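You operate a simulated robot arm through the tools that you are given. There is no shell and no other tool. Be economical: measure what you need, move in short steps, check, and stop when the job is done.

You are at the controls of a simulated robot arm. One attempt, no reset.

JOB
Wind the leftover blue thread on to the wooden rack's blue cone.
Fine: leftover on the feed pin, rack cone on the winder pin, yellow lever down; run it till it stops.

It is judged by the outcome, as a careful person would: the job done as asked, and still so three seconds after it is handed in. It fails if anything else is knocked over, pushed out of place, dropped, spilled or broken.

ROBOT AND FRAMES
A 6-joint arm with a two-finger parallel gripper, fixed in place. Base frame: the origin is at the foot of the arm, x ahead of it, y to its left, z up; the work surface is at about z = 0.88. Lengths are in m, angles in rad, forces in N, time in s.
With the tool pointing down near the work surface it reaches from about 0.26 to 0.66 m from the base axis. Its first joint turns from -1.152 to 1.152 rad. Payload 2.9 kg.
The tool frame sits at the grasp point between the pads (the TCP): z along the fingers, y along the line on which they close. The tips reach 0.03 m beyond it. The gripper opens to 0.11 m. The fingers are 0.02 m wide and 0.01 m thick; the gripper's body (0.048 by 0.112 m) begins 0.055 m behind the TCP.
Orientation is that of the tool frame in the base frame, as a unit quaternion [x, y, z, w]. With the fingers straight down and closing along the base's y, the tool's x points along the base's -x, its y along +y and its z along -z.

CONTROLS
- The arm moves only by the tool nudge_tool. Its argument "deltas" is a list of rows, each an object of numbers (a shift or turn left out is 0, a gripper value left out holds the last): "rx", "ry", "rz": the turn, a rotation vector about the tool's x, y, z in degrees; "tx", "ty", "tz": the shift along the tool's x, y, z in m; "claw": the opening in per cent of the stroke, from 0 (shut) to 100 (fully open). In form: [{"rx": .., "ry": .., "rz": .., "tx": .., "ty": .., "tz": .., "claw": ..}, ...]. A call has 1 to 12 rows; each row is the pose to reach, as a shift and turn from the pose commanded when the call began, along the tool's axes at that moment. A row lasts 0.2 s, in which the tool goes at most 0.05 m and 0.15 rad; a call with a longer step from one row to the next is refused whole, and so is a gripper value outside its range. A pose out of reach is approached as far as the arm can. The call stops where the force on the tool passes 90 N (or 10 N more than at its start, if that is more) or the arm is blocked; 0.2 s more then pass. The fingers move at their own pace (about 0.108 m/s each) and stop on an object; they squeeze with about 23 N. The grip force told is the motor's: it shows also when the fingers shut on nothing. Time passes only in rows, and 0.2 s behind the last, so rows that repeat a pose let the fingers close. The reply holds the time, the measured pose of the TCP, the force on the tool along the base axes, the opening and the grip force, in the units named above and with some noise.
- Cameras (640 x 400 px; columns grow to the right, rows downward): "scene" is fixed at [0.0793, 0.4298, 1.3951]; the picture's right is [-0.77, -0.64, 0.00], its down [-0.29, 0.35, -0.89] and it looks along [0.57, -0.69, -0.45] (base axes); focal length 321 px, centre (320, 200). "wrist" rides on the gripper at [0.072, 0.017, -0.103] in the tool frame; the picture's right is [-0.23, 0.97, 0.00], its down [-0.76, -0.18, -0.62] and it looks along [-0.61, -0.14, 0.78] (tool axes); focal length 222 px, centre (320, 200). There is no depth. A picture from a camera that has moved, and an enlarged one, comes with that camera's place and axes in the base frame and with its lens.
- grab_frame(camera): a new picture of that camera. No time passes.
- inspect(camera, box): a new picture of the part [left, top, right, bottom] of that camera's present view, enlarged. No time passes.
- hand_in(): hands the job in; it is judged then, once.

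Go step by step. Nothing tells you positions but the pictures and the camera data: compare them with the known pose of the tool, close in by small moves and look again before you grip or let go. The budget is 120 turns and 84 pictures, counting those below and the enlarged ones. Unless the task says otherwise, let go and move clear before handing in, and close with one line.

The tools are called after "Emit:" as a command line: name --argument value ..., lists and objects as JSON in quotes. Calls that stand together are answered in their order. nudge_tool: Moves the arm, as the interface text tells. Its arguments: {"type":"object","properties":{"deltas":{"type":"array","items":{"type":"object","properties":{"rx":{"type":"number"},"ry":{"type":"number"},"rz":{"type":"number"},"tx":{"type":"number"},"ty":{"type":"number"},"tz":{"type":"number"},"claw":{"type":"number"}}}}},"required":["deltas"]} The other tools are called the same way: grab_frame (camera) takes a picture; inspect (camera, box) takes an enlarged picture of a part of a camera's view; hand_in () hands the job in.

At the start:

```text
time: 0.0
tcp_pos: [0.3428, -0.181, 1.2594]
orientation: [0.0, 1.0, 0.0, -0.001]
force: [0.7, -0.9, 0.5]
opening: 0.1101
grip_force: 0.1
```

scene: 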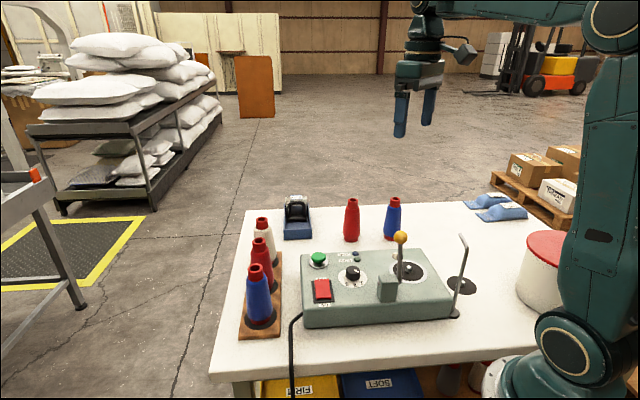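
wrist: 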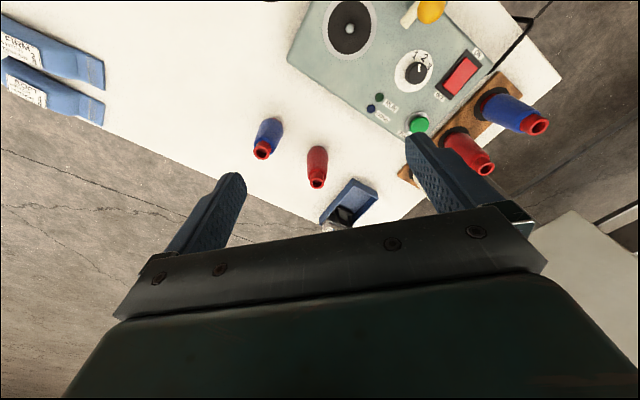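

I see a winder box with a yellow-knobbed lever, a rack with three cones (white, red, blue), and loose red and blue cones on the table. I'll zoom in on the details first.

Emit:
inspect --camera "scene" --box '[220, 180, 380, 350]'

Emit:
inspect --camera "scene" --box '[330, 190, 490, 330]'

Emit:
inspect --camera "wrist" --box '[240, 0, 560, 220]'

```text
2.35 times, centred on (300, 265) of scene
camera zoom: at [0.0793, 0.4298, 1.3951], right [-0.77, -0.64, 0.0], down [-0.29, 0.35, -0.89], along [0.57, -0.69, -0.45], focal length 755 px, centre (367, 47)
```

zoom: 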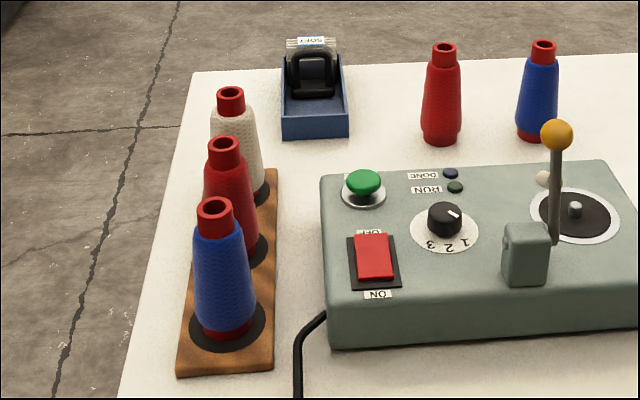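

```text
2.86 times, centred on (410, 260) of scene
camera zoom: at [0.0793, 0.4298, 1.3951], right [-0.77, -0.64, 0.0], down [-0.29, 0.35, -0.89], along [0.57, -0.69, -0.45], focal length 917 px, centre (63, 29)
```

zoom: 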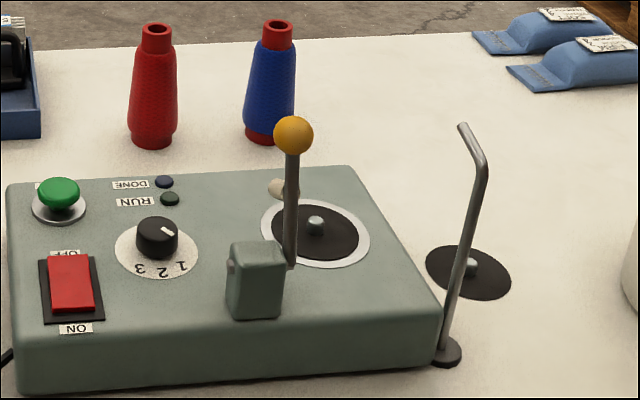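

```text
1.82 times, centred on (400, 110) of wrist
camera zoom: at [0.2689, -0.1644, 1.3634], right [0.23, 0.97, 0.0], down [0.76, -0.18, 0.62], along [0.61, -0.14, -0.78], focal length 404 px, centre (174, 364)
```

zoom: 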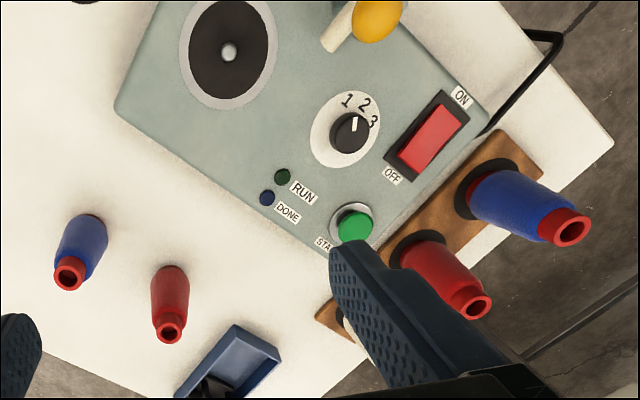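

Next I'll read the labels on the sacks, the bins and the tape dispenser, since they may bear on the dial setting.

Emit:
inspect --camera "wrist" --box '[0, 10, 120, 130]'

Emit:
inspect --camera "scene" --box '[270, 185, 330, 245]'

Emit:
inspect --camera "scene" --box '[300, 230, 380, 310]'

Emit:
inspect --camera "scene" --box '[230, 350, 530, 400]'

```text
3.33 times, centred on (60, 70) of wrist
camera zoom: at [0.2689, -0.1644, 1.3634], right [0.23, 0.97, 0.0], down [0.76, -0.18, 0.62], along [0.61, -0.14, -0.78], focal length 740 px, centre (1187, 633)
```

zoom: 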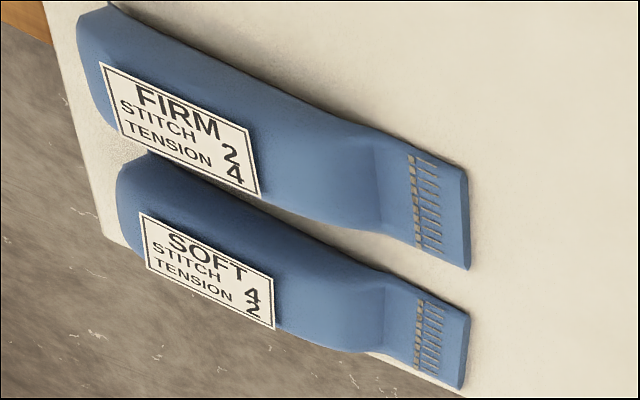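

```text
6.67 times, centred on (300, 215) of scene
camera zoom: at [0.0793, 0.4298, 1.3951], right [-0.77, -0.64, 0.0], down [-0.29, 0.35, -0.89], along [0.57, -0.69, -0.45], focal length 2140 px, centre (453, 100)
```

zoom: 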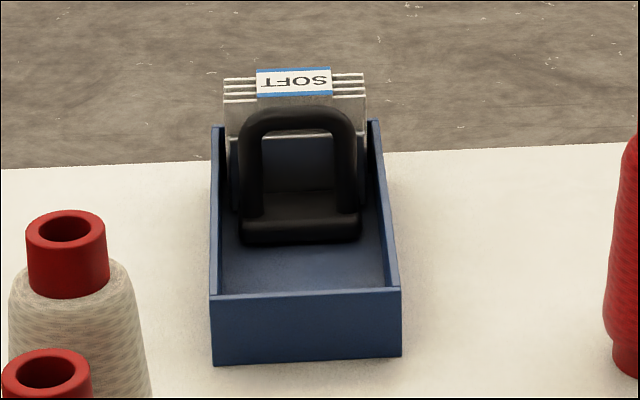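

```text
5.00 times, centred on (340, 270) of scene
camera zoom: at [0.0793, 0.4298, 1.3951], right [-0.77, -0.64, 0.0], down [-0.29, 0.35, -0.89], along [0.57, -0.69, -0.45], focal length 1605 px, centre (220, -150)
```

zoom: 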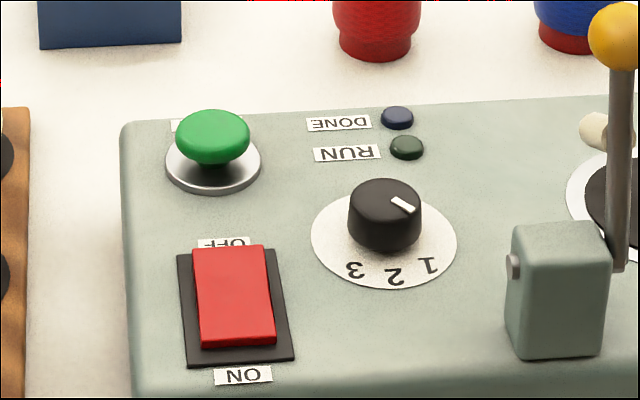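

```text
2.13 times, centred on (380, 375) of scene
camera zoom: at [0.0793, 0.4298, 1.3951], right [-0.77, -0.64, 0.0], down [-0.29, 0.35, -0.89], along [0.57, -0.69, -0.45], focal length 685 px, centre (192, -173)
```

zoom: 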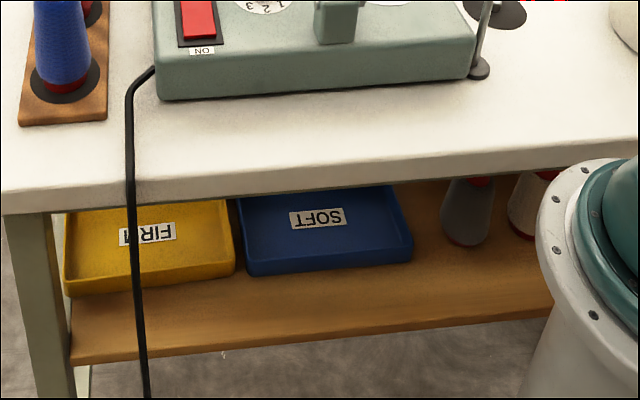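

The rack's blue cone is at about (0.473, 0.143), top z≈1.016. The loose blue leftover is at (0.418, -0.301), and the winder pin at (0.286, -0.121), z≈0.95. I'll tilt the wrist camera down to see the feed pin and guide.

Emit:
nudge_tool --deltas '[{"ry": 8, "tx": 0.01}, {"ry": 16, "tx": 0.03}, {"ry": 24, "tx": 0.05}]'

Emit:
grab_frame --camera "wrist"

```text
time: 0.8
tcp_pos: [0.2946, -0.1835, 1.2589]
orientation: [-0.001, 0.979, 0.0, -0.203]
force: [9.1, -17.5, -75.1]
opening: 0.11
grip_force: 0.0
```

```text
74 pictures are left
camera wrist: at [0.2681, -0.1657, 1.3828], right [0.21, 0.97, -0.09], down [0.95, -0.18, 0.27], along [0.25, -0.14, -0.96], focal length 222 px, centre (320, 200)
```

wrist: 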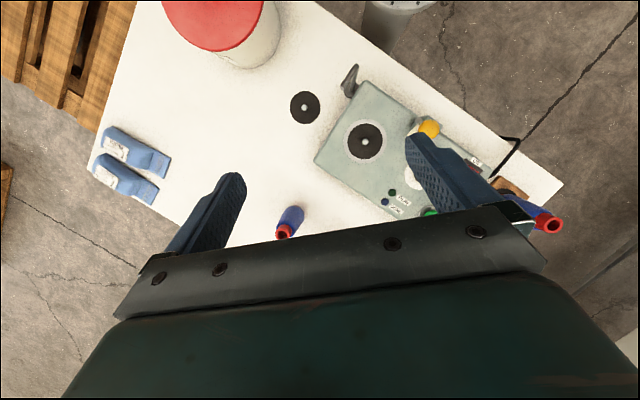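

The guide rod is visible here near the feed pin, so I'll zoom in.

Emit:
inspect --camera "wrist" --box '[270, 50, 470, 220]'

```text
2.35 times, centred on (370, 135) of wrist
camera zoom: at [0.2681, -0.1657, 1.3828], right [0.21, 0.97, -0.09], down [0.95, -0.18, 0.27], along [0.25, -0.14, -0.96], focal length 523 px, centre (202, 353)
```

zoom: 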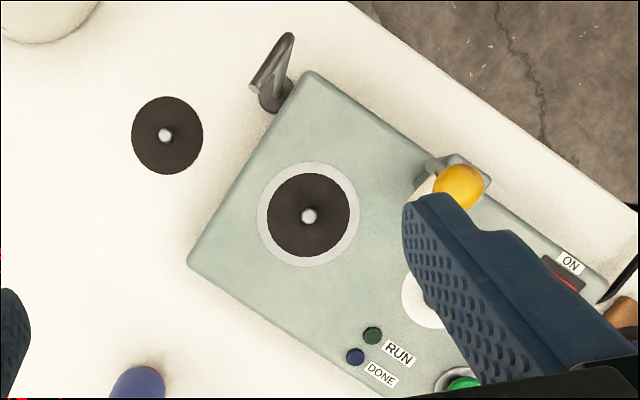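

Measured so far: the feed pin is at (0.193, -0.226), and the guide rod's end is at (0.206, -0.152, 1.056). The guide means I need a yaw that keeps the gripper clear of it. I'll level the tool, then turn its yaw.

Emit:
nudge_tool --deltas '[{"ry": -8}, {"ry": -16}, {"ry": -24}, {"ry": -24}]'

Emit:
nudge_tool --deltas '[{"rz": -8}, {"rz": -16, "tx": -0.02, "ty": -0.02}, {"rz": -24, "tx": -0.04, "ty": -0.04}, {"rz": -32, "tx": -0.06, "ty": -0.06}, {"rz": -40, "tx": -0.08, "ty": -0.08}, {"rz": -48, "tx": -0.08, "ty": -0.08}, {"rz": -56, "tx": -0.08, "ty": -0.08}, {"rz": -60, "tx": -0.08, "ty": -0.08}, {"rz": -60, "tx": -0.08, "ty": -0.08}]'

Emit:
grab_frame --camera "wrist"

Emit:
grab_frame --camera "scene"

```text
time: 1.8
tcp_pos: [0.2929, -0.1825, 1.2587]
orientation: [0.0, 1.0, 0.0, 0.0]
force: [-0.2, -0.1, 0.5]
opening: 0.1103
grip_force: 0.1
```

```text
time: 3.8
tcp_pos: [0.3734, -0.2628, 1.2577]
orientation: [-0.501, 0.866, -0.001, -0.001]
force: [-0.7, 0.2, 0.1]
opening: 0.1099
grip_force: 0.1
```

```text
72 pictures are left
camera wrist: at [0.3211, -0.3158, 1.363], right [-0.73, 0.68, 0.0], down [0.53, 0.57, 0.62], along [0.43, 0.45, -0.78], focal length 222 px, centre (320, 200)
```

wrist: 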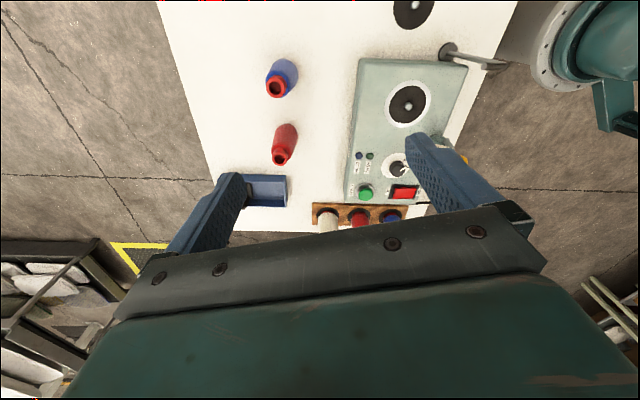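

```text
71 pictures are left
```

scene: 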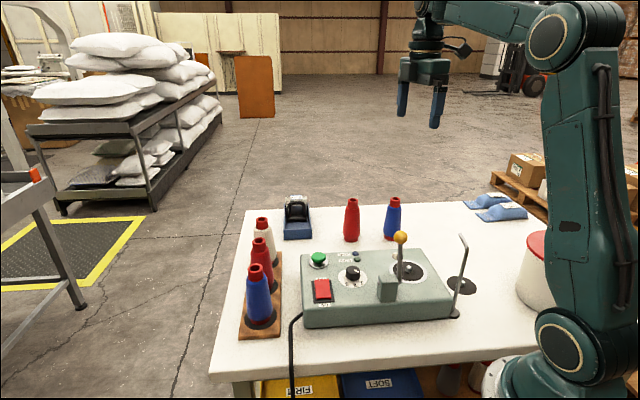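

The yaw is reachable. Now I'll move above the leftover blue cone and look again.

Emit:
nudge_tool --deltas '[{"tx": 0.004, "ty": -0.02, "tz": 0.03, "claw": 70}, {"tx": 0.008, "ty": -0.04, "tz": 0.06}, {"tx": 0.0116, "ty": -0.06, "tz": 0.09}, {"tx": 0.0116, "ty": -0.06, "tz": 0.13}, {"tx": 0.0116, "ty": -0.06, "tz": 0.13}]'

Emit:
grab_frame --camera "wrist"

Emit:
inspect --camera "scene" --box '[340, 120, 460, 250]'

```text
time: 5.0
tcp_pos: [0.4169, -0.304, 1.1293]
orientation: [-0.5, 0.866, 0.0, 0.0]
force: [0.2, -0.4, 0.0]
opening: 0.0769
grip_force: 0.0
```

```text
70 pictures are left
camera wrist: at [0.3653, -0.3575, 1.2347], right [-0.73, 0.68, 0.0], down [0.53, 0.57, 0.62], along [0.43, 0.45, -0.78], focal length 222 px, centre (320, 200)
```

wrist: 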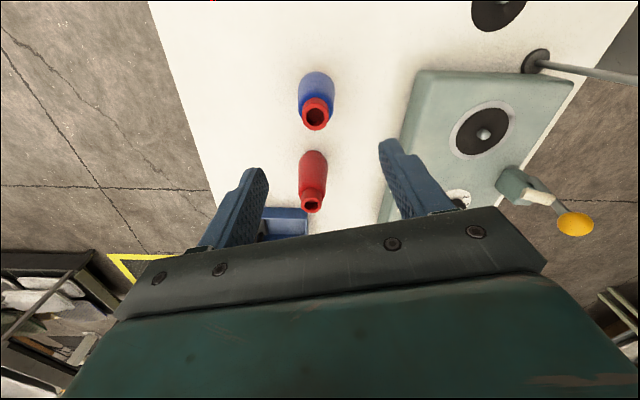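

```text
3.08 times, centred on (400, 185) of scene
camera zoom: at [0.0793, 0.4298, 1.3951], right [-0.77, -0.64, 0.0], down [-0.29, 0.35, -0.89], along [0.57, -0.69, -0.45], focal length 988 px, centre (74, 246)
```

zoom: 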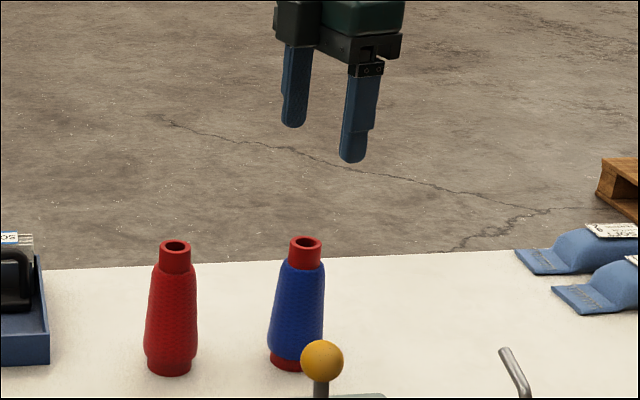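

The cone's collar is about 30 mm wide and 25 mm tall, with its top near z≈1.004, and I'm centred over it. I'll descend so that only the fingertips take the collar, then check before closing.

Emit:
nudge_tool --deltas '[{"tx": 0.0, "tz": 0.04}, {"tz": 0.08}, {"tz": 0.105}, {"tz": 0.105}]'

Emit:
inspect --camera "scene" --box '[340, 150, 460, 250]'

Emit:
grab_frame --camera "wrist"

```text
time: 6.0
tcp_pos: [0.4182, -0.3021, 1.0254]
orientation: [-0.5, 0.866, 0.0, 0.001]
force: [-0.1, -0.6, -0.2]
opening: 0.0772
grip_force: 0.1
```

```text
4.00 times, centred on (400, 200) of scene
camera zoom: at [0.0793, 0.4298, 1.3951], right [-0.77, -0.64, 0.0], down [-0.29, 0.35, -0.89], along [0.57, -0.69, -0.45], focal length 1284 px, centre (0, 200)
```

zoom: 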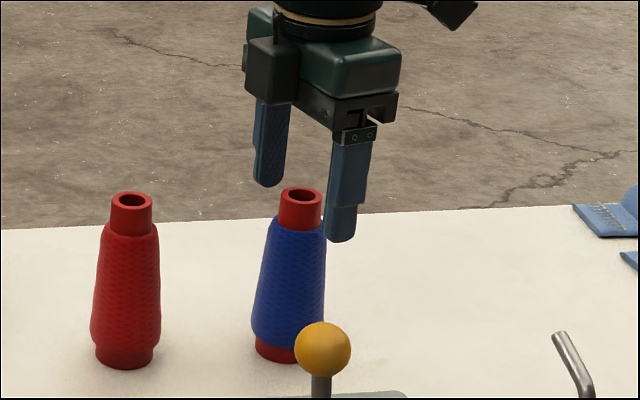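

```text
67 pictures are left
camera wrist: at [0.3665, -0.356, 1.1295], right [-0.73, 0.68, 0.0], down [0.53, 0.57, 0.62], along [0.43, 0.45, -0.78], focal length 222 px, centre (320, 200)
```

wrist: 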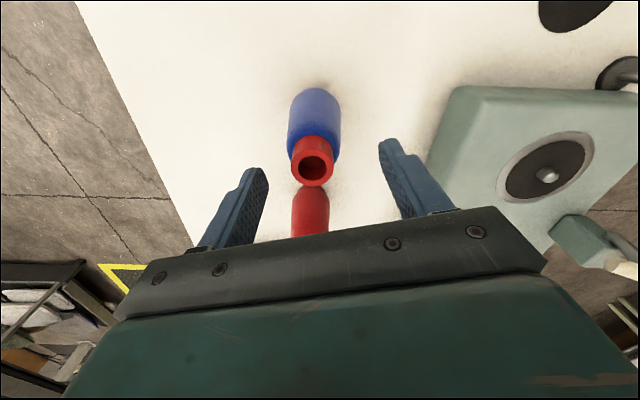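

The cone sits about 4 mm off along the closing line, so I'll correct that, lower the tips on to the collar and close.

Emit:
nudge_tool --deltas '[{"ty": -0.004, "tz": 0.0}, {"ty": -0.004, "tz": 0.014}, {"ty": -0.004, "tz": 0.014, "claw": 40}, {"ty": -0.004, "tz": 0.014, "claw": 40}]'

Emit:
inspect --camera "scene" --box '[340, 150, 460, 250]'

Emit:
inspect --camera "wrist" --box '[200, 60, 440, 240]'

```text
time: 7.0
tcp_pos: [0.4227, -0.3041, 1.0115]
orientation: [-0.499, 0.866, 0.0, -0.001]
force: [-0.4, 0.0, 0.0]
opening: 0.0438
grip_force: 0.1
```

```text
4.00 times, centred on (400, 200) of scene
camera zoom: at [0.0793, 0.4298, 1.3951], right [-0.77, -0.64, 0.0], down [-0.29, 0.35, -0.89], along [0.57, -0.69, -0.45], focal length 1284 px, centre (0, 200)
```

zoom: 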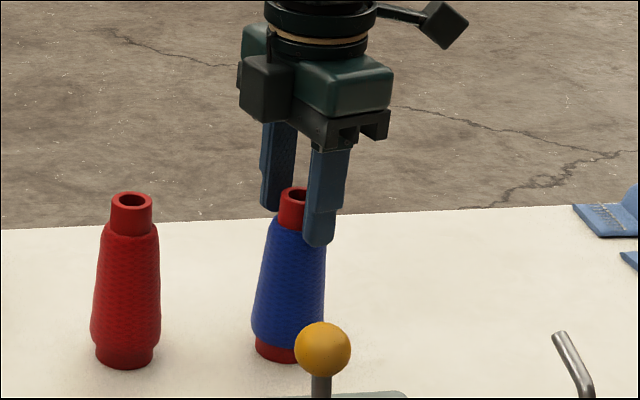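

```text
2.22 times, centred on (320, 150) of wrist
camera zoom: at [0.3708, -0.3586, 1.1154], right [-0.73, 0.68, 0.0], down [0.54, 0.57, 0.62], along [0.43, 0.45, -0.78], focal length 494 px, centre (320, 311)
```

zoom: 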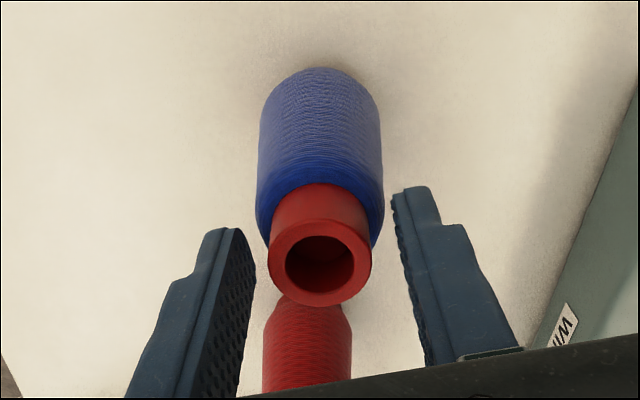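

Centred on the collar; closing now.

Emit:
nudge_tool --deltas '[{"claw": 0}, {"claw": 0}, {"claw": 0}]'

Emit:
nudge_tool --deltas '[{"tz": -0.03}, {"tz": -0.07}, {"tz": -0.11}, {"tz": -0.11}]'

Emit:
inspect --camera "scene" --box '[340, 80, 500, 250]'

Emit:
grab_frame --camera "wrist"

```text
time: 7.8
tcp_pos: [0.4234, -0.3043, 1.0114]
orientation: [-0.5, 0.866, 0.0, 0.0]
force: [0.6, -0.7, 0.3]
opening: 0.0339
grip_force: 23.2
```

```text
time: 8.8
tcp_pos: [0.4209, -0.3027, 1.1204]
orientation: [-0.5, 0.866, -0.001, 0.0]
force: [0.2, 0.3, -0.2]
opening: 0.0341
grip_force: 22.8
```

```text
2.35 times, centred on (420, 165) of scene
camera zoom: at [0.0793, 0.4298, 1.3951], right [-0.77, -0.64, 0.0], down [-0.29, 0.35, -0.89], along [0.57, -0.69, -0.45], focal length 755 px, centre (85, 282)
```

zoom: 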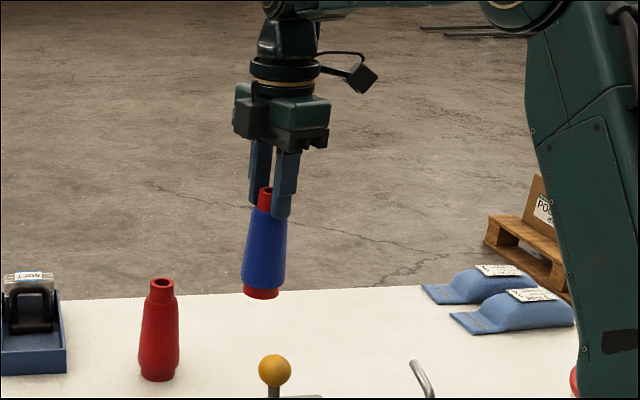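

```text
63 pictures are left
camera wrist: at [0.3701, -0.3566, 1.2248], right [-0.73, 0.68, 0.0], down [0.53, 0.57, 0.62], along [0.43, 0.45, -0.78], focal length 222 px, centre (320, 200)
```

wrist: 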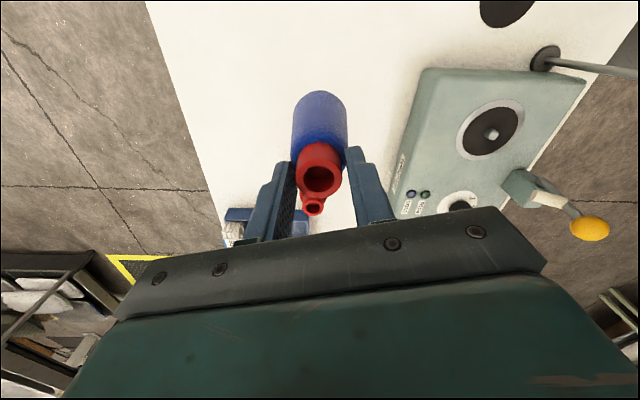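

The cone is held upright, with its bottom about 0.131 below the TCP. There's a label on the box's front, so I'll read it.

Emit:
inspect --camera "wrist" --box '[380, 140, 480, 220]'

Emit:
inspect --camera "wrist" --box '[460, 130, 640, 250]'

```text
5.00 times, centred on (430, 180) of wrist
camera zoom: at [0.3701, -0.3566, 1.2248], right [-0.73, 0.68, 0.0], down [0.53, 0.57, 0.62], along [0.43, 0.45, -0.78], focal length 1111 px, centre (-230, 300)
```

zoom: 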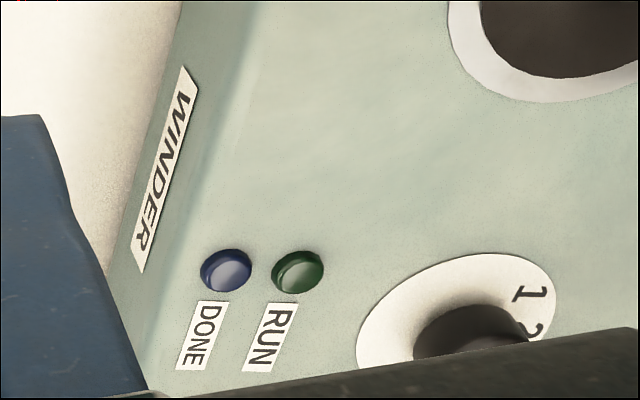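

```text
3.33 times, centred on (550, 190) of wrist
camera zoom: at [0.3701, -0.3566, 1.2248], right [-0.73, 0.68, 0.0], down [0.53, 0.57, 0.62], along [0.43, 0.45, -0.78], focal length 740 px, centre (-447, 233)
```

zoom: 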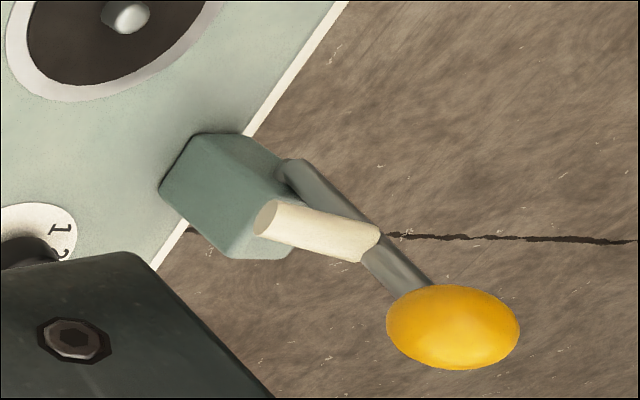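

The label just says WINDER. Now I'll carry the leftover cone over the feed pin at this height.

Emit:
nudge_tool --deltas '[{"tx": 0.008, "ty": 0.035, "tz": -0.01}, {"tx": 0.015, "ty": 0.075, "tz": -0.02}, {"tx": 0.023, "ty": 0.115, "tz": -0.02}, {"tx": 0.031, "ty": 0.155, "tz": -0.02}, {"tx": 0.039, "ty": 0.195, "tz": -0.02}, {"tx": 0.0473, "ty": 0.236, "tz": -0.02}, {"tx": 0.0473, "ty": 0.236, "tz": -0.02}]'

Emit:
inspect --camera "scene" --box '[380, 120, 540, 330]'

Emit:
grab_frame --camera "wrist"

```text
time: 10.4
tcp_pos: [0.1918, -0.2244, 1.1396]
orientation: [-0.5, 0.866, 0.0, 0.0]
force: [-0.6, 0.1, -0.3]
opening: 0.0339
grip_force: 23.1
```

```text
1.90 times, centred on (460, 225) of scene
camera zoom: at [0.0793, 0.4298, 1.3951], right [-0.77, -0.64, 0.0], down [-0.29, 0.35, -0.89], along [0.57, -0.69, -0.45], focal length 611 px, centre (53, 152)
```

zoom: 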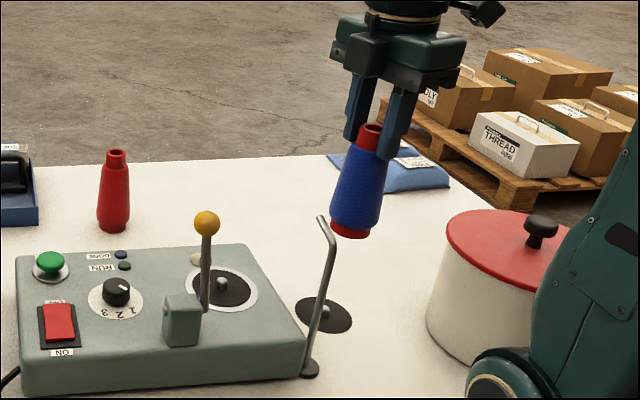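

```text
59 pictures are left
camera wrist: at [0.1395, -0.2787, 1.2446], right [-0.73, 0.68, 0.0], down [0.53, 0.57, 0.62], along [0.43, 0.45, -0.78], focal length 222 px, centre (320, 200)
```

wrist: 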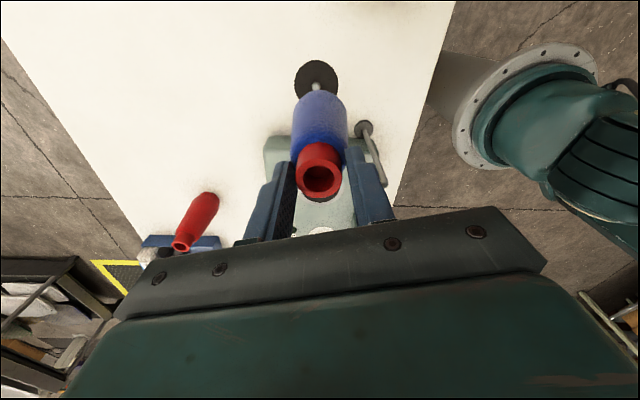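

The feed pin shows just beyond the cone, so I'll zoom in to compare alignment.

Emit:
inspect --camera "wrist" --box '[260, 50, 380, 210]'

Emit:
inspect --camera "scene" --box '[430, 180, 520, 320]'

```text
2.50 times, centred on (320, 130) of wrist
camera zoom: at [0.1395, -0.2787, 1.2446], right [-0.73, 0.68, 0.0], down [0.53, 0.57, 0.62], along [0.43, 0.45, -0.78], focal length 555 px, centre (320, 375)
```

zoom: 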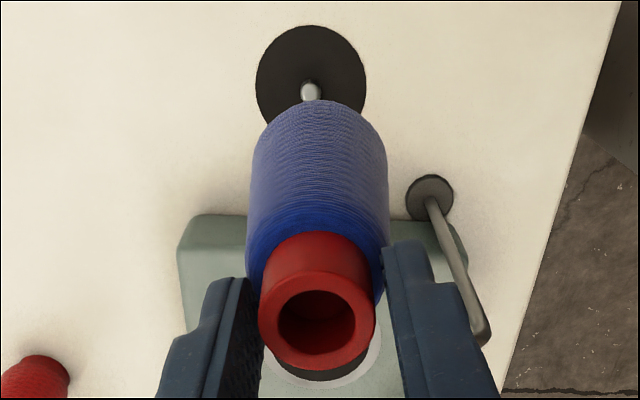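

```text
2.86 times, centred on (475, 250) of scene
camera zoom: at [0.0793, 0.4298, 1.3951], right [-0.77, -0.64, 0.0], down [-0.29, 0.35, -0.89], along [0.57, -0.69, -0.45], focal length 917 px, centre (-123, 57)
```

zoom: 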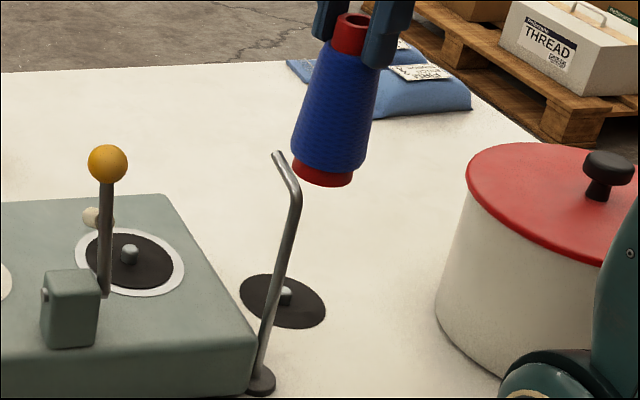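

The pin works out at about (0.193, -0.228), and the cone axis is already within a few mm of it. I'll lower the cone to just above the pin and check again.

Emit:
nudge_tool --deltas '[{"tz": 0.03, "tx": -0.001}, {"tz": 0.06, "tx": -0.001}, {"tz": 0.08, "tx": -0.001}, {"tz": 0.08, "tx": -0.001}]'

Emit:
inspect --camera "scene" --box '[430, 180, 520, 320]'

Emit:
inspect --camera "wrist" --box '[260, 50, 380, 210]'

```text
time: 11.4
tcp_pos: [0.1954, -0.2273, 1.0596]
orientation: [-0.5, 0.866, 0.0, 0.0]
force: [-0.2, 0.7, -1.2]
opening: 0.0338
grip_force: 23.1
```

```text
2.86 times, centred on (475, 250) of scene
camera zoom: at [0.0793, 0.4298, 1.3951], right [-0.77, -0.64, 0.0], down [-0.29, 0.35, -0.89], along [0.57, -0.69, -0.45], focal length 917 px, centre (-123, 57)
```

zoom: 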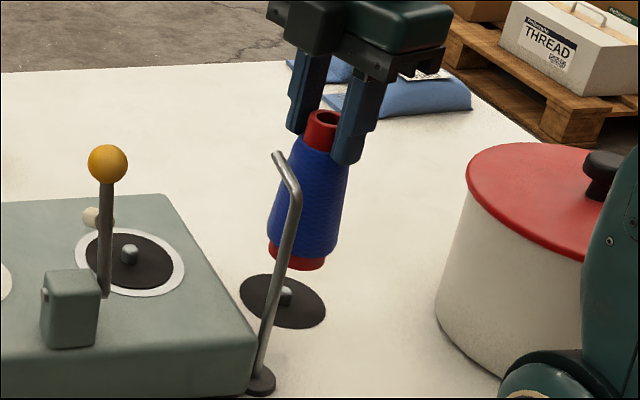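

```text
2.50 times, centred on (320, 130) of wrist
camera zoom: at [0.1426, -0.2805, 1.1644], right [-0.73, 0.68, 0.0], down [0.53, 0.57, 0.62], along [0.43, 0.45, -0.78], focal length 555 px, centre (320, 375)
```

zoom: 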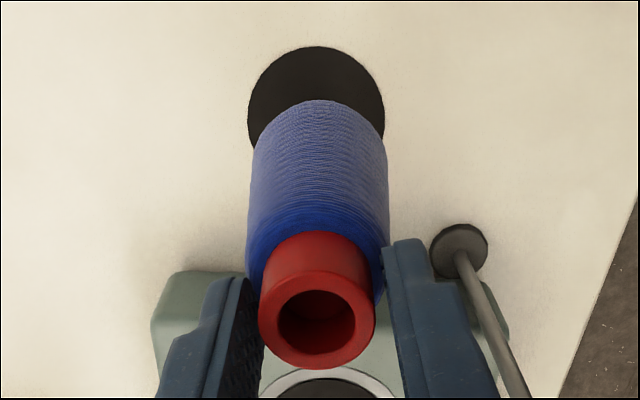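

Both views agree the cone and pin are aligned to within 2 mm. I'll lower it gently on to the pin.

Emit:
nudge_tool --deltas '[{"tz": 0.01}, {"tz": 0.02}, {"tz": 0.028}, {"tz": 0.034}, {"tz": 0.039}, {"tz": 0.039}]'

Emit:
inspect --camera "scene" --box '[430, 180, 520, 320]'

```text
time: 12.8
tcp_pos: [0.1951, -0.2264, 1.0205]
orientation: [-0.499, 0.866, 0.0, -0.001]
force: [-0.5, -0.3, -0.5]
opening: 0.0338
grip_force: 23.2
```

```text
2.86 times, centred on (475, 250) of scene
camera zoom: at [0.0793, 0.4298, 1.3951], right [-0.77, -0.64, 0.0], down [-0.29, 0.35, -0.89], along [0.57, -0.69, -0.45], focal length 917 px, centre (-123, 57)
```

zoom: 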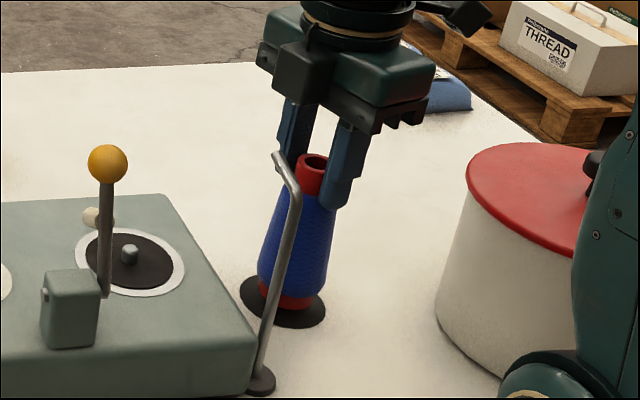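

It's going on to the pin without contact force. I'll lower in small steps until it touches down.

Emit:
nudge_tool --deltas '[{"tz": 0.002}, {"tz": 0.003}, {"tz": 0.004}, {"tz": 0.004}]'

Emit:
inspect --camera "scene" --box '[450, 220, 510, 300]'

```text
time: 13.8
tcp_pos: [0.1946, -0.226, 1.0172]
orientation: [-0.5, 0.866, 0.0, 0.0]
force: [1.1, 0.7, -0.3]
opening: 0.0339
grip_force: 22.9
```

```text
5.00 times, centred on (480, 260) of scene
camera zoom: at [0.0793, 0.4298, 1.3951], right [-0.77, -0.64, 0.0], down [-0.29, 0.35, -0.89], along [0.57, -0.69, -0.45], focal length 1605 px, centre (-480, -100)
```

zoom: 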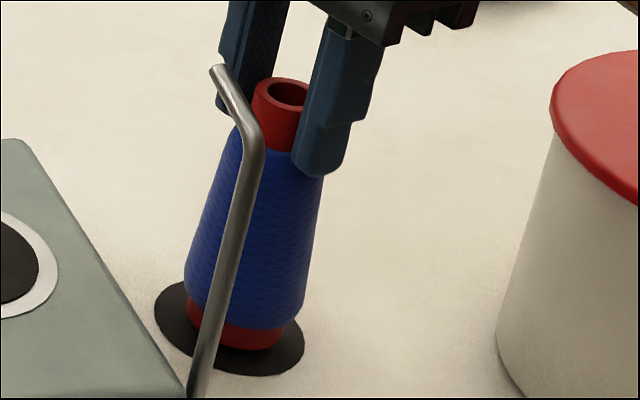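

Emit:
nudge_tool --deltas '[{"tz": 0.001}, {"tz": 0.002}, {"tz": 0.003}, {"tz": 0.003}]'

```text
time: 14.8
tcp_pos: [0.1961, -0.2264, 1.0125]
orientation: [-0.501, 0.866, 0.0, -0.001]
force: [0.4, 0.1, -0.2]
opening: 0.0342
grip_force: 22.6
```

No resistance yet, and the bottom should be within about 1 mm of the disc. I'll open slowly to release it.

Emit:
nudge_tool --deltas '[{"tz": 0.001}, {"tz": 0.001, "claw": 38}, {"tz": 0.001, "claw": 45}, {"tz": 0.001, "claw": 60}]'

Emit:
nudge_tool --deltas '[{"tz": -0.03}, {"tz": -0.07}, {"tz": -0.12}, {"tz": -0.15}, {"tz": -0.15}]'

Emit:
grab_frame --camera "wrist"

Emit:
inspect --camera "scene" --box '[380, 200, 540, 330]'

```text
time: 15.8
tcp_pos: [0.1948, -0.2254, 1.0133]
orientation: [-0.5, 0.866, -0.001, -0.001]
force: [0.3, -0.5, 0.0]
opening: 0.066
grip_force: 0.0
```

```text
time: 17.0
tcp_pos: [0.1961, -0.2238, 1.1636]
orientation: [-0.501, 0.866, -0.001, 0.0]
force: [-0.5, -0.5, 0.2]
opening: 0.0659
grip_force: 0.1
```

```text
52 pictures are left
camera wrist: at [0.1433, -0.2771, 1.2685], right [-0.73, 0.68, 0.0], down [0.53, 0.57, 0.62], along [0.43, 0.45, -0.78], focal length 222 px, centre (320, 200)
```

wrist: 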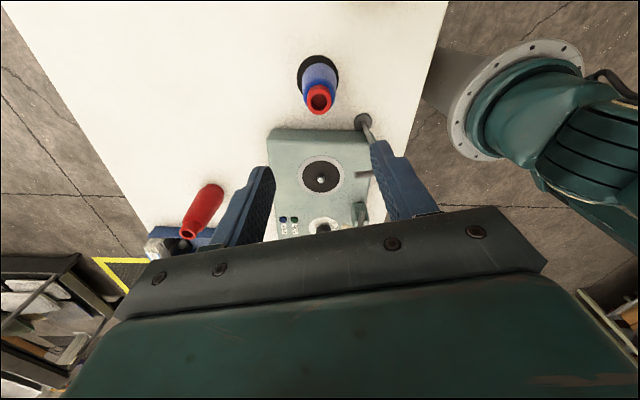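

```text
3.08 times, centred on (460, 265) of scene
camera zoom: at [0.0793, 0.4298, 1.3951], right [-0.77, -0.64, 0.0], down [-0.29, 0.35, -0.89], along [0.57, -0.69, -0.45], focal length 988 px, centre (-111, 0)
```

zoom: 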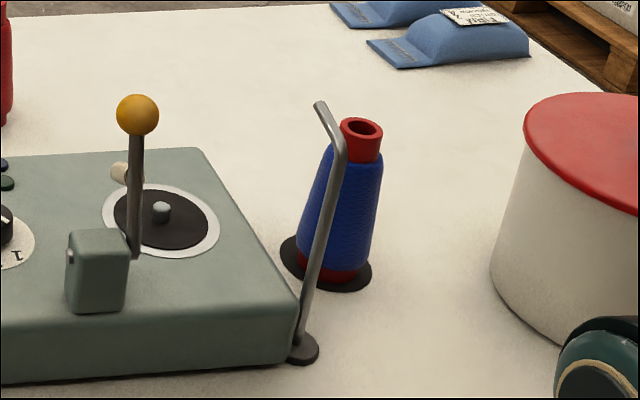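

The leftover is seated upright on the feed pin. Next I'll go over to the rack's blue cone, staying high above the lever.

Emit:
nudge_tool --deltas '[{"tz": -0.04, "claw": 60}, {"tx": -0.045, "ty": -0.006, "tz": -0.05, "rz": -3}, {"tx": -0.09, "ty": -0.012, "tz": -0.05, "rz": -6}, {"tx": -0.135, "ty": -0.018, "tz": -0.05, "rz": -9}, {"tx": -0.18, "ty": -0.024, "tz": -0.05, "rz": -12}, {"tx": -0.225, "ty": -0.03, "tz": -0.05, "rz": -15}, {"tx": -0.27, "ty": -0.036, "tz": -0.05, "rz": -15}, {"tx": -0.315, "ty": -0.042, "tz": -0.05, "rz": -15}, {"tx": -0.36, "ty": -0.048, "tz": -0.05, "rz": -15}, {"tx": -0.41, "ty": -0.052, "tz": -0.05, "rz": -15}, {"tx": -0.459, "ty": -0.0567, "tz": -0.05, "rz": -15}, {"tx": -0.459, "ty": -0.0567, "tz": -0.05, "rz": -15}]'

Emit:
grab_frame --camera "wrist"

Emit:
grab_frame --camera "scene"

```text
refused: row 10 steps farther than a row can; nothing moved
```

```text
50 pictures are left
camera wrist: at [0.1433, -0.2771, 1.2685], right [-0.73, 0.68, 0.0], down [0.53, 0.57, 0.62], along [0.43, 0.45, -0.78], focal length 222 px, centre (320, 200)
```

wrist: 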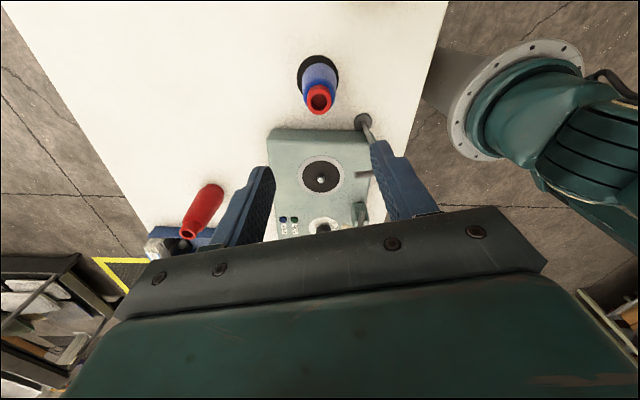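

```text
49 pictures are left
```

scene: 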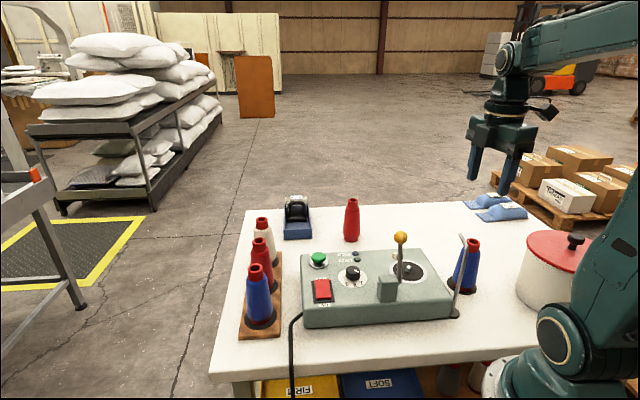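

One step was too long and the call was refused, so nothing moved. I'll resend it with even steps.

Emit:
nudge_tool --deltas '[{"tx": -0.005, "tz": -0.04, "claw": 60}, {"tx": -0.05, "ty": -0.006, "tz": -0.05, "rz": -3}, {"tx": -0.096, "ty": -0.012, "tz": -0.05, "rz": -6}, {"tx": -0.142, "ty": -0.018, "tz": -0.05, "rz": -9}, {"tx": -0.188, "ty": -0.024, "tz": -0.05, "rz": -12}, {"tx": -0.234, "ty": -0.03, "tz": -0.05, "rz": -15}, {"tx": -0.28, "ty": -0.036, "tz": -0.05, "rz": -15}, {"tx": -0.326, "ty": -0.042, "tz": -0.05, "rz": -15}, {"tx": -0.372, "ty": -0.048, "tz": -0.05, "rz": -15}, {"tx": -0.418, "ty": -0.052, "tz": -0.05, "rz": -15}, {"tx": -0.459, "ty": -0.0567, "tz": -0.05, "rz": -15}, {"tx": -0.459, "ty": -0.0567, "tz": -0.05, "rz": -15}]'

Emit:
grab_frame --camera "wrist"

```text
time: 19.6
tcp_pos: [0.4717, 0.1448, 1.2132]
orientation: [-0.609, 0.793, 0.0, -0.001]
force: [-0.7, 0.5, 0.9]
opening: 0.0658
grip_force: 0.0
```

```text
48 pictures are left
camera wrist: at [0.4352, 0.0792, 1.3177], right [-0.88, 0.47, 0.0], down [0.37, 0.69, 0.62], along [0.29, 0.55, -0.78], focal length 222 px, centre (320, 200)
```

wrist: 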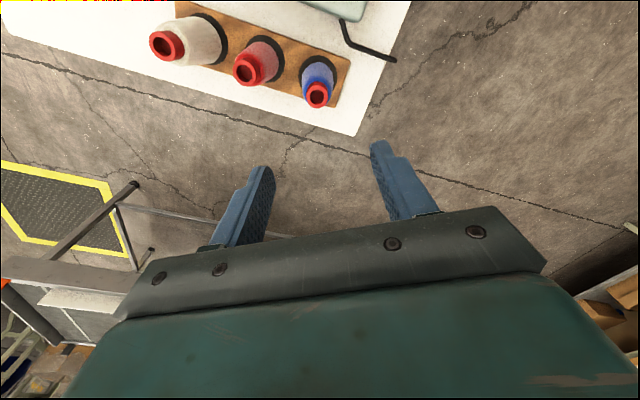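

I'm over the rack's blue cone. I'll descend to just above its collar and check.

Emit:
nudge_tool --deltas '[{"tx": 0.002, "tz": 0.045}, {"tx": 0.002, "tz": 0.09}, {"tx": 0.002, "tz": 0.135}, {"tx": 0.002, "tz": 0.16}, {"tx": 0.002, "tz": 0.16}]'

Emit:
inspect --camera "wrist" --box '[200, 60, 440, 240]'

Emit:
inspect --camera "scene" --box '[200, 190, 340, 350]'

```text
time: 20.8
tcp_pos: [0.4718, 0.1405, 1.0502]
orientation: [-0.609, 0.793, 0.0, 0.0]
force: [-0.3, 0.1, -0.1]
opening: 0.066
grip_force: 0.0
```

```text
2.22 times, centred on (320, 150) of wrist
camera zoom: at [0.4365, 0.0758, 1.1562], right [-0.88, 0.47, 0.0], down [0.37, 0.69, 0.62], along [0.29, 0.55, -0.78], focal length 494 px, centre (320, 311)
```

zoom: 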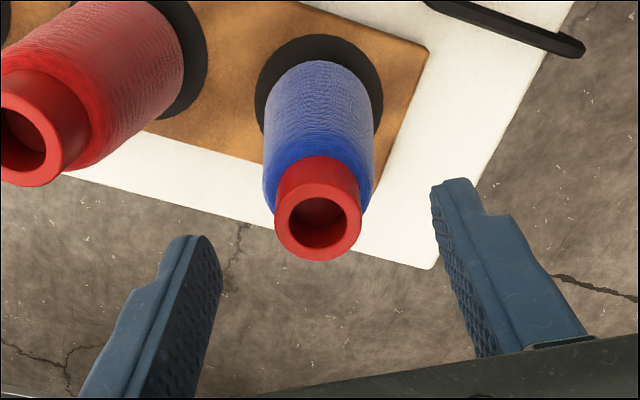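

```text
2.50 times, centred on (270, 270) of scene
camera zoom: at [0.0793, 0.4298, 1.3951], right [-0.77, -0.64, 0.0], down [-0.29, 0.35, -0.89], along [0.57, -0.69, -0.45], focal length 802 px, centre (445, 25)
```

zoom: 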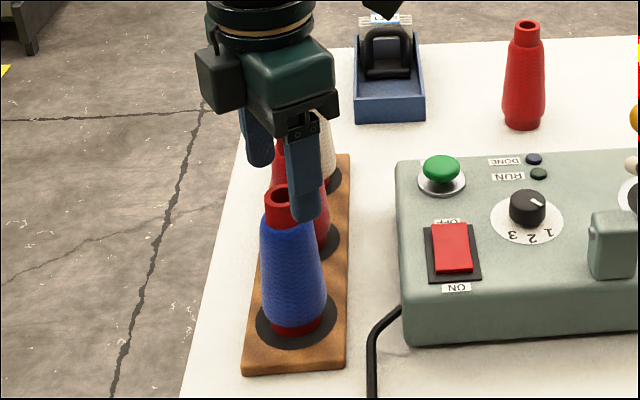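

The cone is about 3 mm off in tool x. I'll correct that, lower to the collar, grip and lift a little.

Emit:
nudge_tool --deltas '[{"tx": -0.003, "ty": -0.001}, {"tx": -0.003, "ty": -0.001, "tz": 0.015}, {"tx": -0.003, "ty": -0.001, "tz": 0.027}, {"tx": -0.003, "ty": -0.001, "tz": 0.027, "claw": 40}, {"tx": -0.003, "ty": -0.001, "tz": 0.027, "claw": 40}]'

Emit:
inspect --camera "wrist" --box '[200, 60, 440, 240]'

Emit:
inspect --camera "scene" --box '[200, 190, 340, 350]'

```text
time: 22.0
tcp_pos: [0.4753, 0.1441, 1.025]
orientation: [-0.609, 0.793, -0.001, -0.001]
force: [0.3, 0.0, 0.2]
opening: 0.0438
grip_force: 0.1
```

```text
2.22 times, centred on (320, 150) of wrist
camera zoom: at [0.4391, 0.0791, 1.1295], right [-0.88, 0.47, 0.0], down [0.37, 0.69, 0.62], along [0.29, 0.55, -0.78], focal length 494 px, centre (320, 311)
```

zoom: 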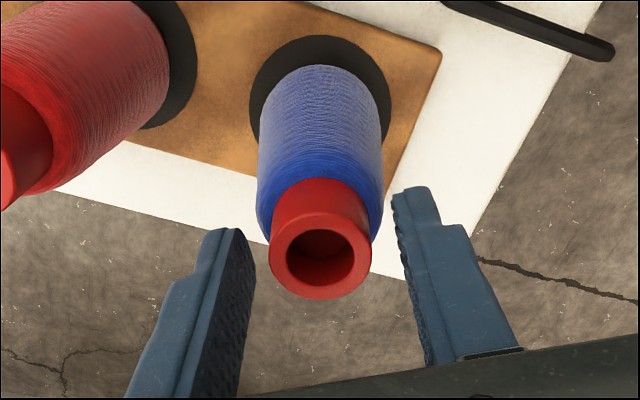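

```text
2.50 times, centred on (270, 270) of scene
camera zoom: at [0.0793, 0.4298, 1.3951], right [-0.77, -0.64, 0.0], down [-0.29, 0.35, -0.89], along [0.57, -0.69, -0.45], focal length 802 px, centre (445, 25)
```

zoom: 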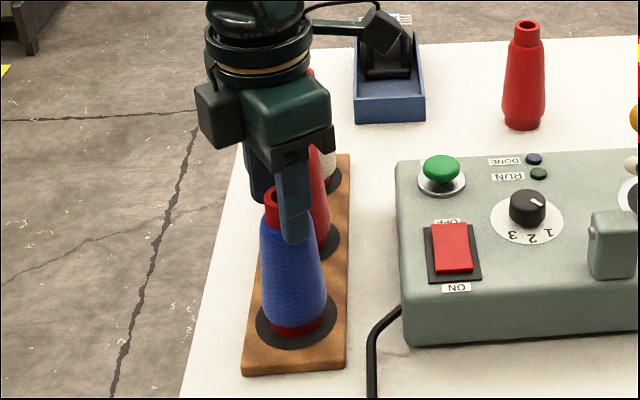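

Same picture as the good grip before. Closing, then lifting straight up.

Emit:
nudge_tool --deltas '[{"claw": 0}, {"claw": 0}, {"claw": 0}]'

Emit:
nudge_tool --deltas '[{"tz": -0.02}, {"tz": -0.05}, {"tz": -0.09}, {"tz": -0.13}, {"tz": -0.15}, {"tz": -0.15}]'

Emit:
grab_frame --camera "scene"

Emit:
inspect --camera "wrist" --box '[200, 0, 440, 240]'

```text
time: 22.8
tcp_pos: [0.4752, 0.1435, 1.0267]
orientation: [-0.61, 0.793, -0.001, 0.0]
force: [-0.4, 0.7, 9.1]
opening: 0.0286
grip_force: 22.8
```

```text
time: 24.2
tcp_pos: [0.4735, 0.1429, 1.1761]
orientation: [-0.609, 0.793, -0.001, 0.001]
force: [0.1, 0.3, -1.0]
opening: 0.0281
grip_force: 22.7
```

```text
43 pictures are left
```

scene: 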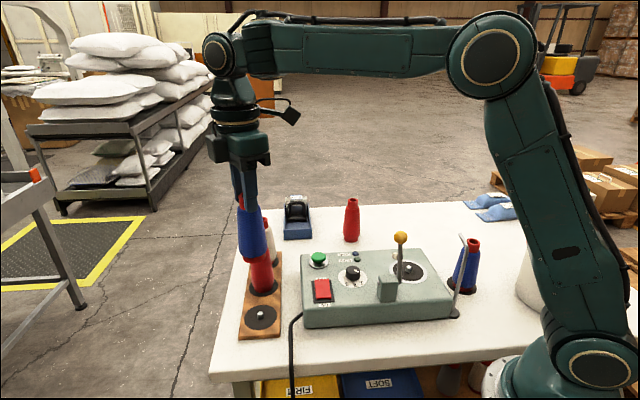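

```text
1.67 times, centred on (320, 120) of wrist
camera zoom: at [0.4379, 0.0787, 1.2807], right [-0.88, 0.47, 0.0], down [0.37, 0.69, 0.62], along [0.29, 0.55, -0.78], focal length 370 px, centre (320, 333)
```

zoom: 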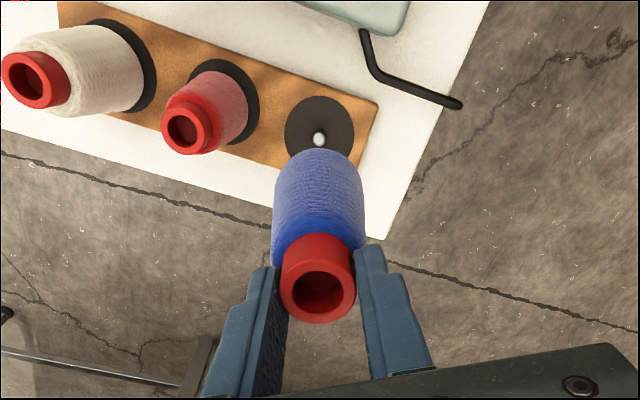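

The rack cone is held cleanly and the rack wasn't disturbed. I'll carry it high round the far side of the lever to above the winder pin.

Emit:
nudge_tool --deltas '[{"tx": 0.01, "tz": -0.04}, {"tx": 0.055, "ty": 0.002, "tz": -0.05}, {"tx": 0.1, "ty": 0.004, "tz": -0.05}, {"tx": 0.145, "ty": 0.005, "tz": -0.05}, {"tx": 0.19, "ty": 0.007, "tz": -0.05}, {"tx": 0.23, "ty": 0.01, "tz": -0.05}, {"tx": 0.256, "ty": 0.035, "tz": -0.05}, {"tx": 0.28, "ty": 0.07, "tz": -0.05}, {"tx": 0.3038, "ty": 0.1138, "tz": -0.05}, {"tx": 0.3038, "ty": 0.1138, "tz": -0.05}]'

Emit:
inspect --camera "scene" --box '[340, 120, 500, 330]'

Emit:
grab_frame --camera "wrist"

```text
time: 26.4
tcp_pos: [0.2849, -0.1226, 1.2248]
orientation: [-0.609, 0.793, -0.001, 0.0]
force: [0.5, -0.1, -1.0]
opening: 0.0285
grip_force: 22.9
```

```text
1.90 times, centred on (420, 225) of scene
camera zoom: at [0.0793, 0.4298, 1.3951], right [-0.77, -0.64, 0.0], down [-0.29, 0.35, -0.89], along [0.57, -0.69, -0.45], focal length 611 px, centre (130, 152)
```

zoom: 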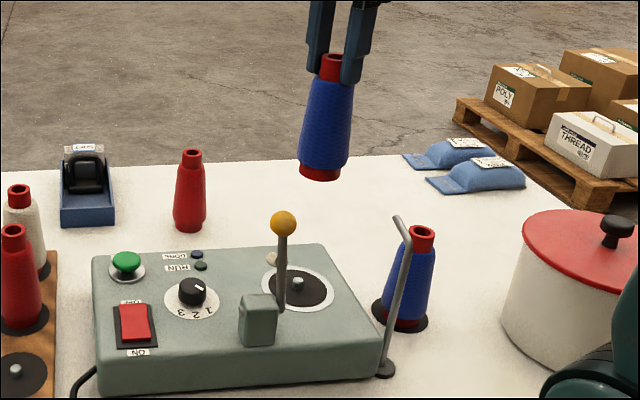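

```text
40 pictures are left
camera wrist: at [0.248, -0.1877, 1.3306], right [-0.88, 0.47, 0.0], down [0.37, 0.69, 0.62], along [0.29, 0.55, -0.78], focal length 222 px, centre (320, 200)
```

wrist: 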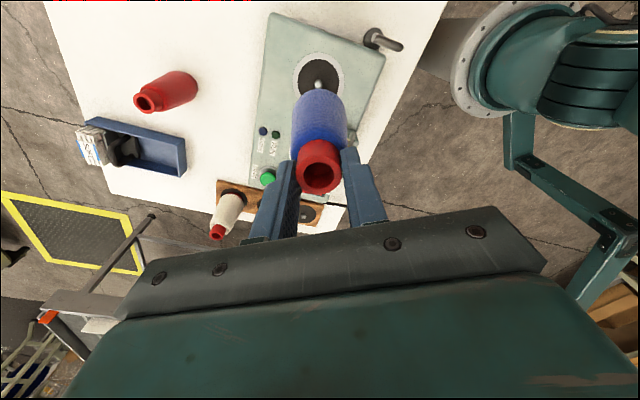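

Positioned above the winder pin. I'll lower until the cone base is about 2–3 cm above it, then check alignment.

Emit:
nudge_tool --deltas '[{"tz": 0.04}, {"tz": 0.08}, {"tz": 0.11}, {"tz": 0.11}]'

Emit:
inspect --camera "scene" --box '[350, 170, 470, 320]'

Emit:
inspect --camera "wrist" --box '[240, 30, 400, 210]'

```text
time: 27.4
tcp_pos: [0.2863, -0.1219, 1.1142]
orientation: [-0.609, 0.793, 0.001, 0.0]
force: [0.6, 0.4, 0.4]
opening: 0.0284
grip_force: 22.8
```

```text
2.67 times, centred on (410, 245) of scene
camera zoom: at [0.0793, 0.4298, 1.3951], right [-0.77, -0.64, 0.0], down [-0.29, 0.35, -0.89], along [0.57, -0.69, -0.45], focal length 856 px, centre (80, 80)
```

zoom: 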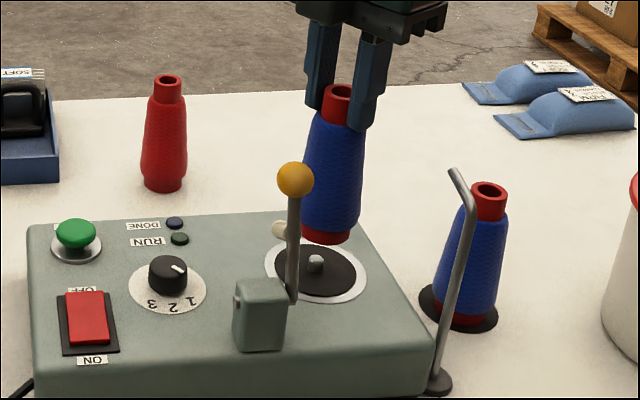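

```text
2.22 times, centred on (320, 120) of wrist
camera zoom: at [0.2503, -0.1866, 1.2191], right [-0.88, 0.47, 0.0], down [0.37, 0.69, 0.62], along [0.29, 0.55, -0.78], focal length 494 px, centre (320, 378)
```

zoom: 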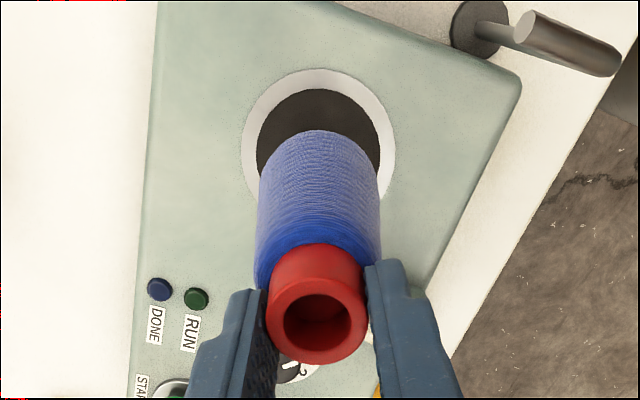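

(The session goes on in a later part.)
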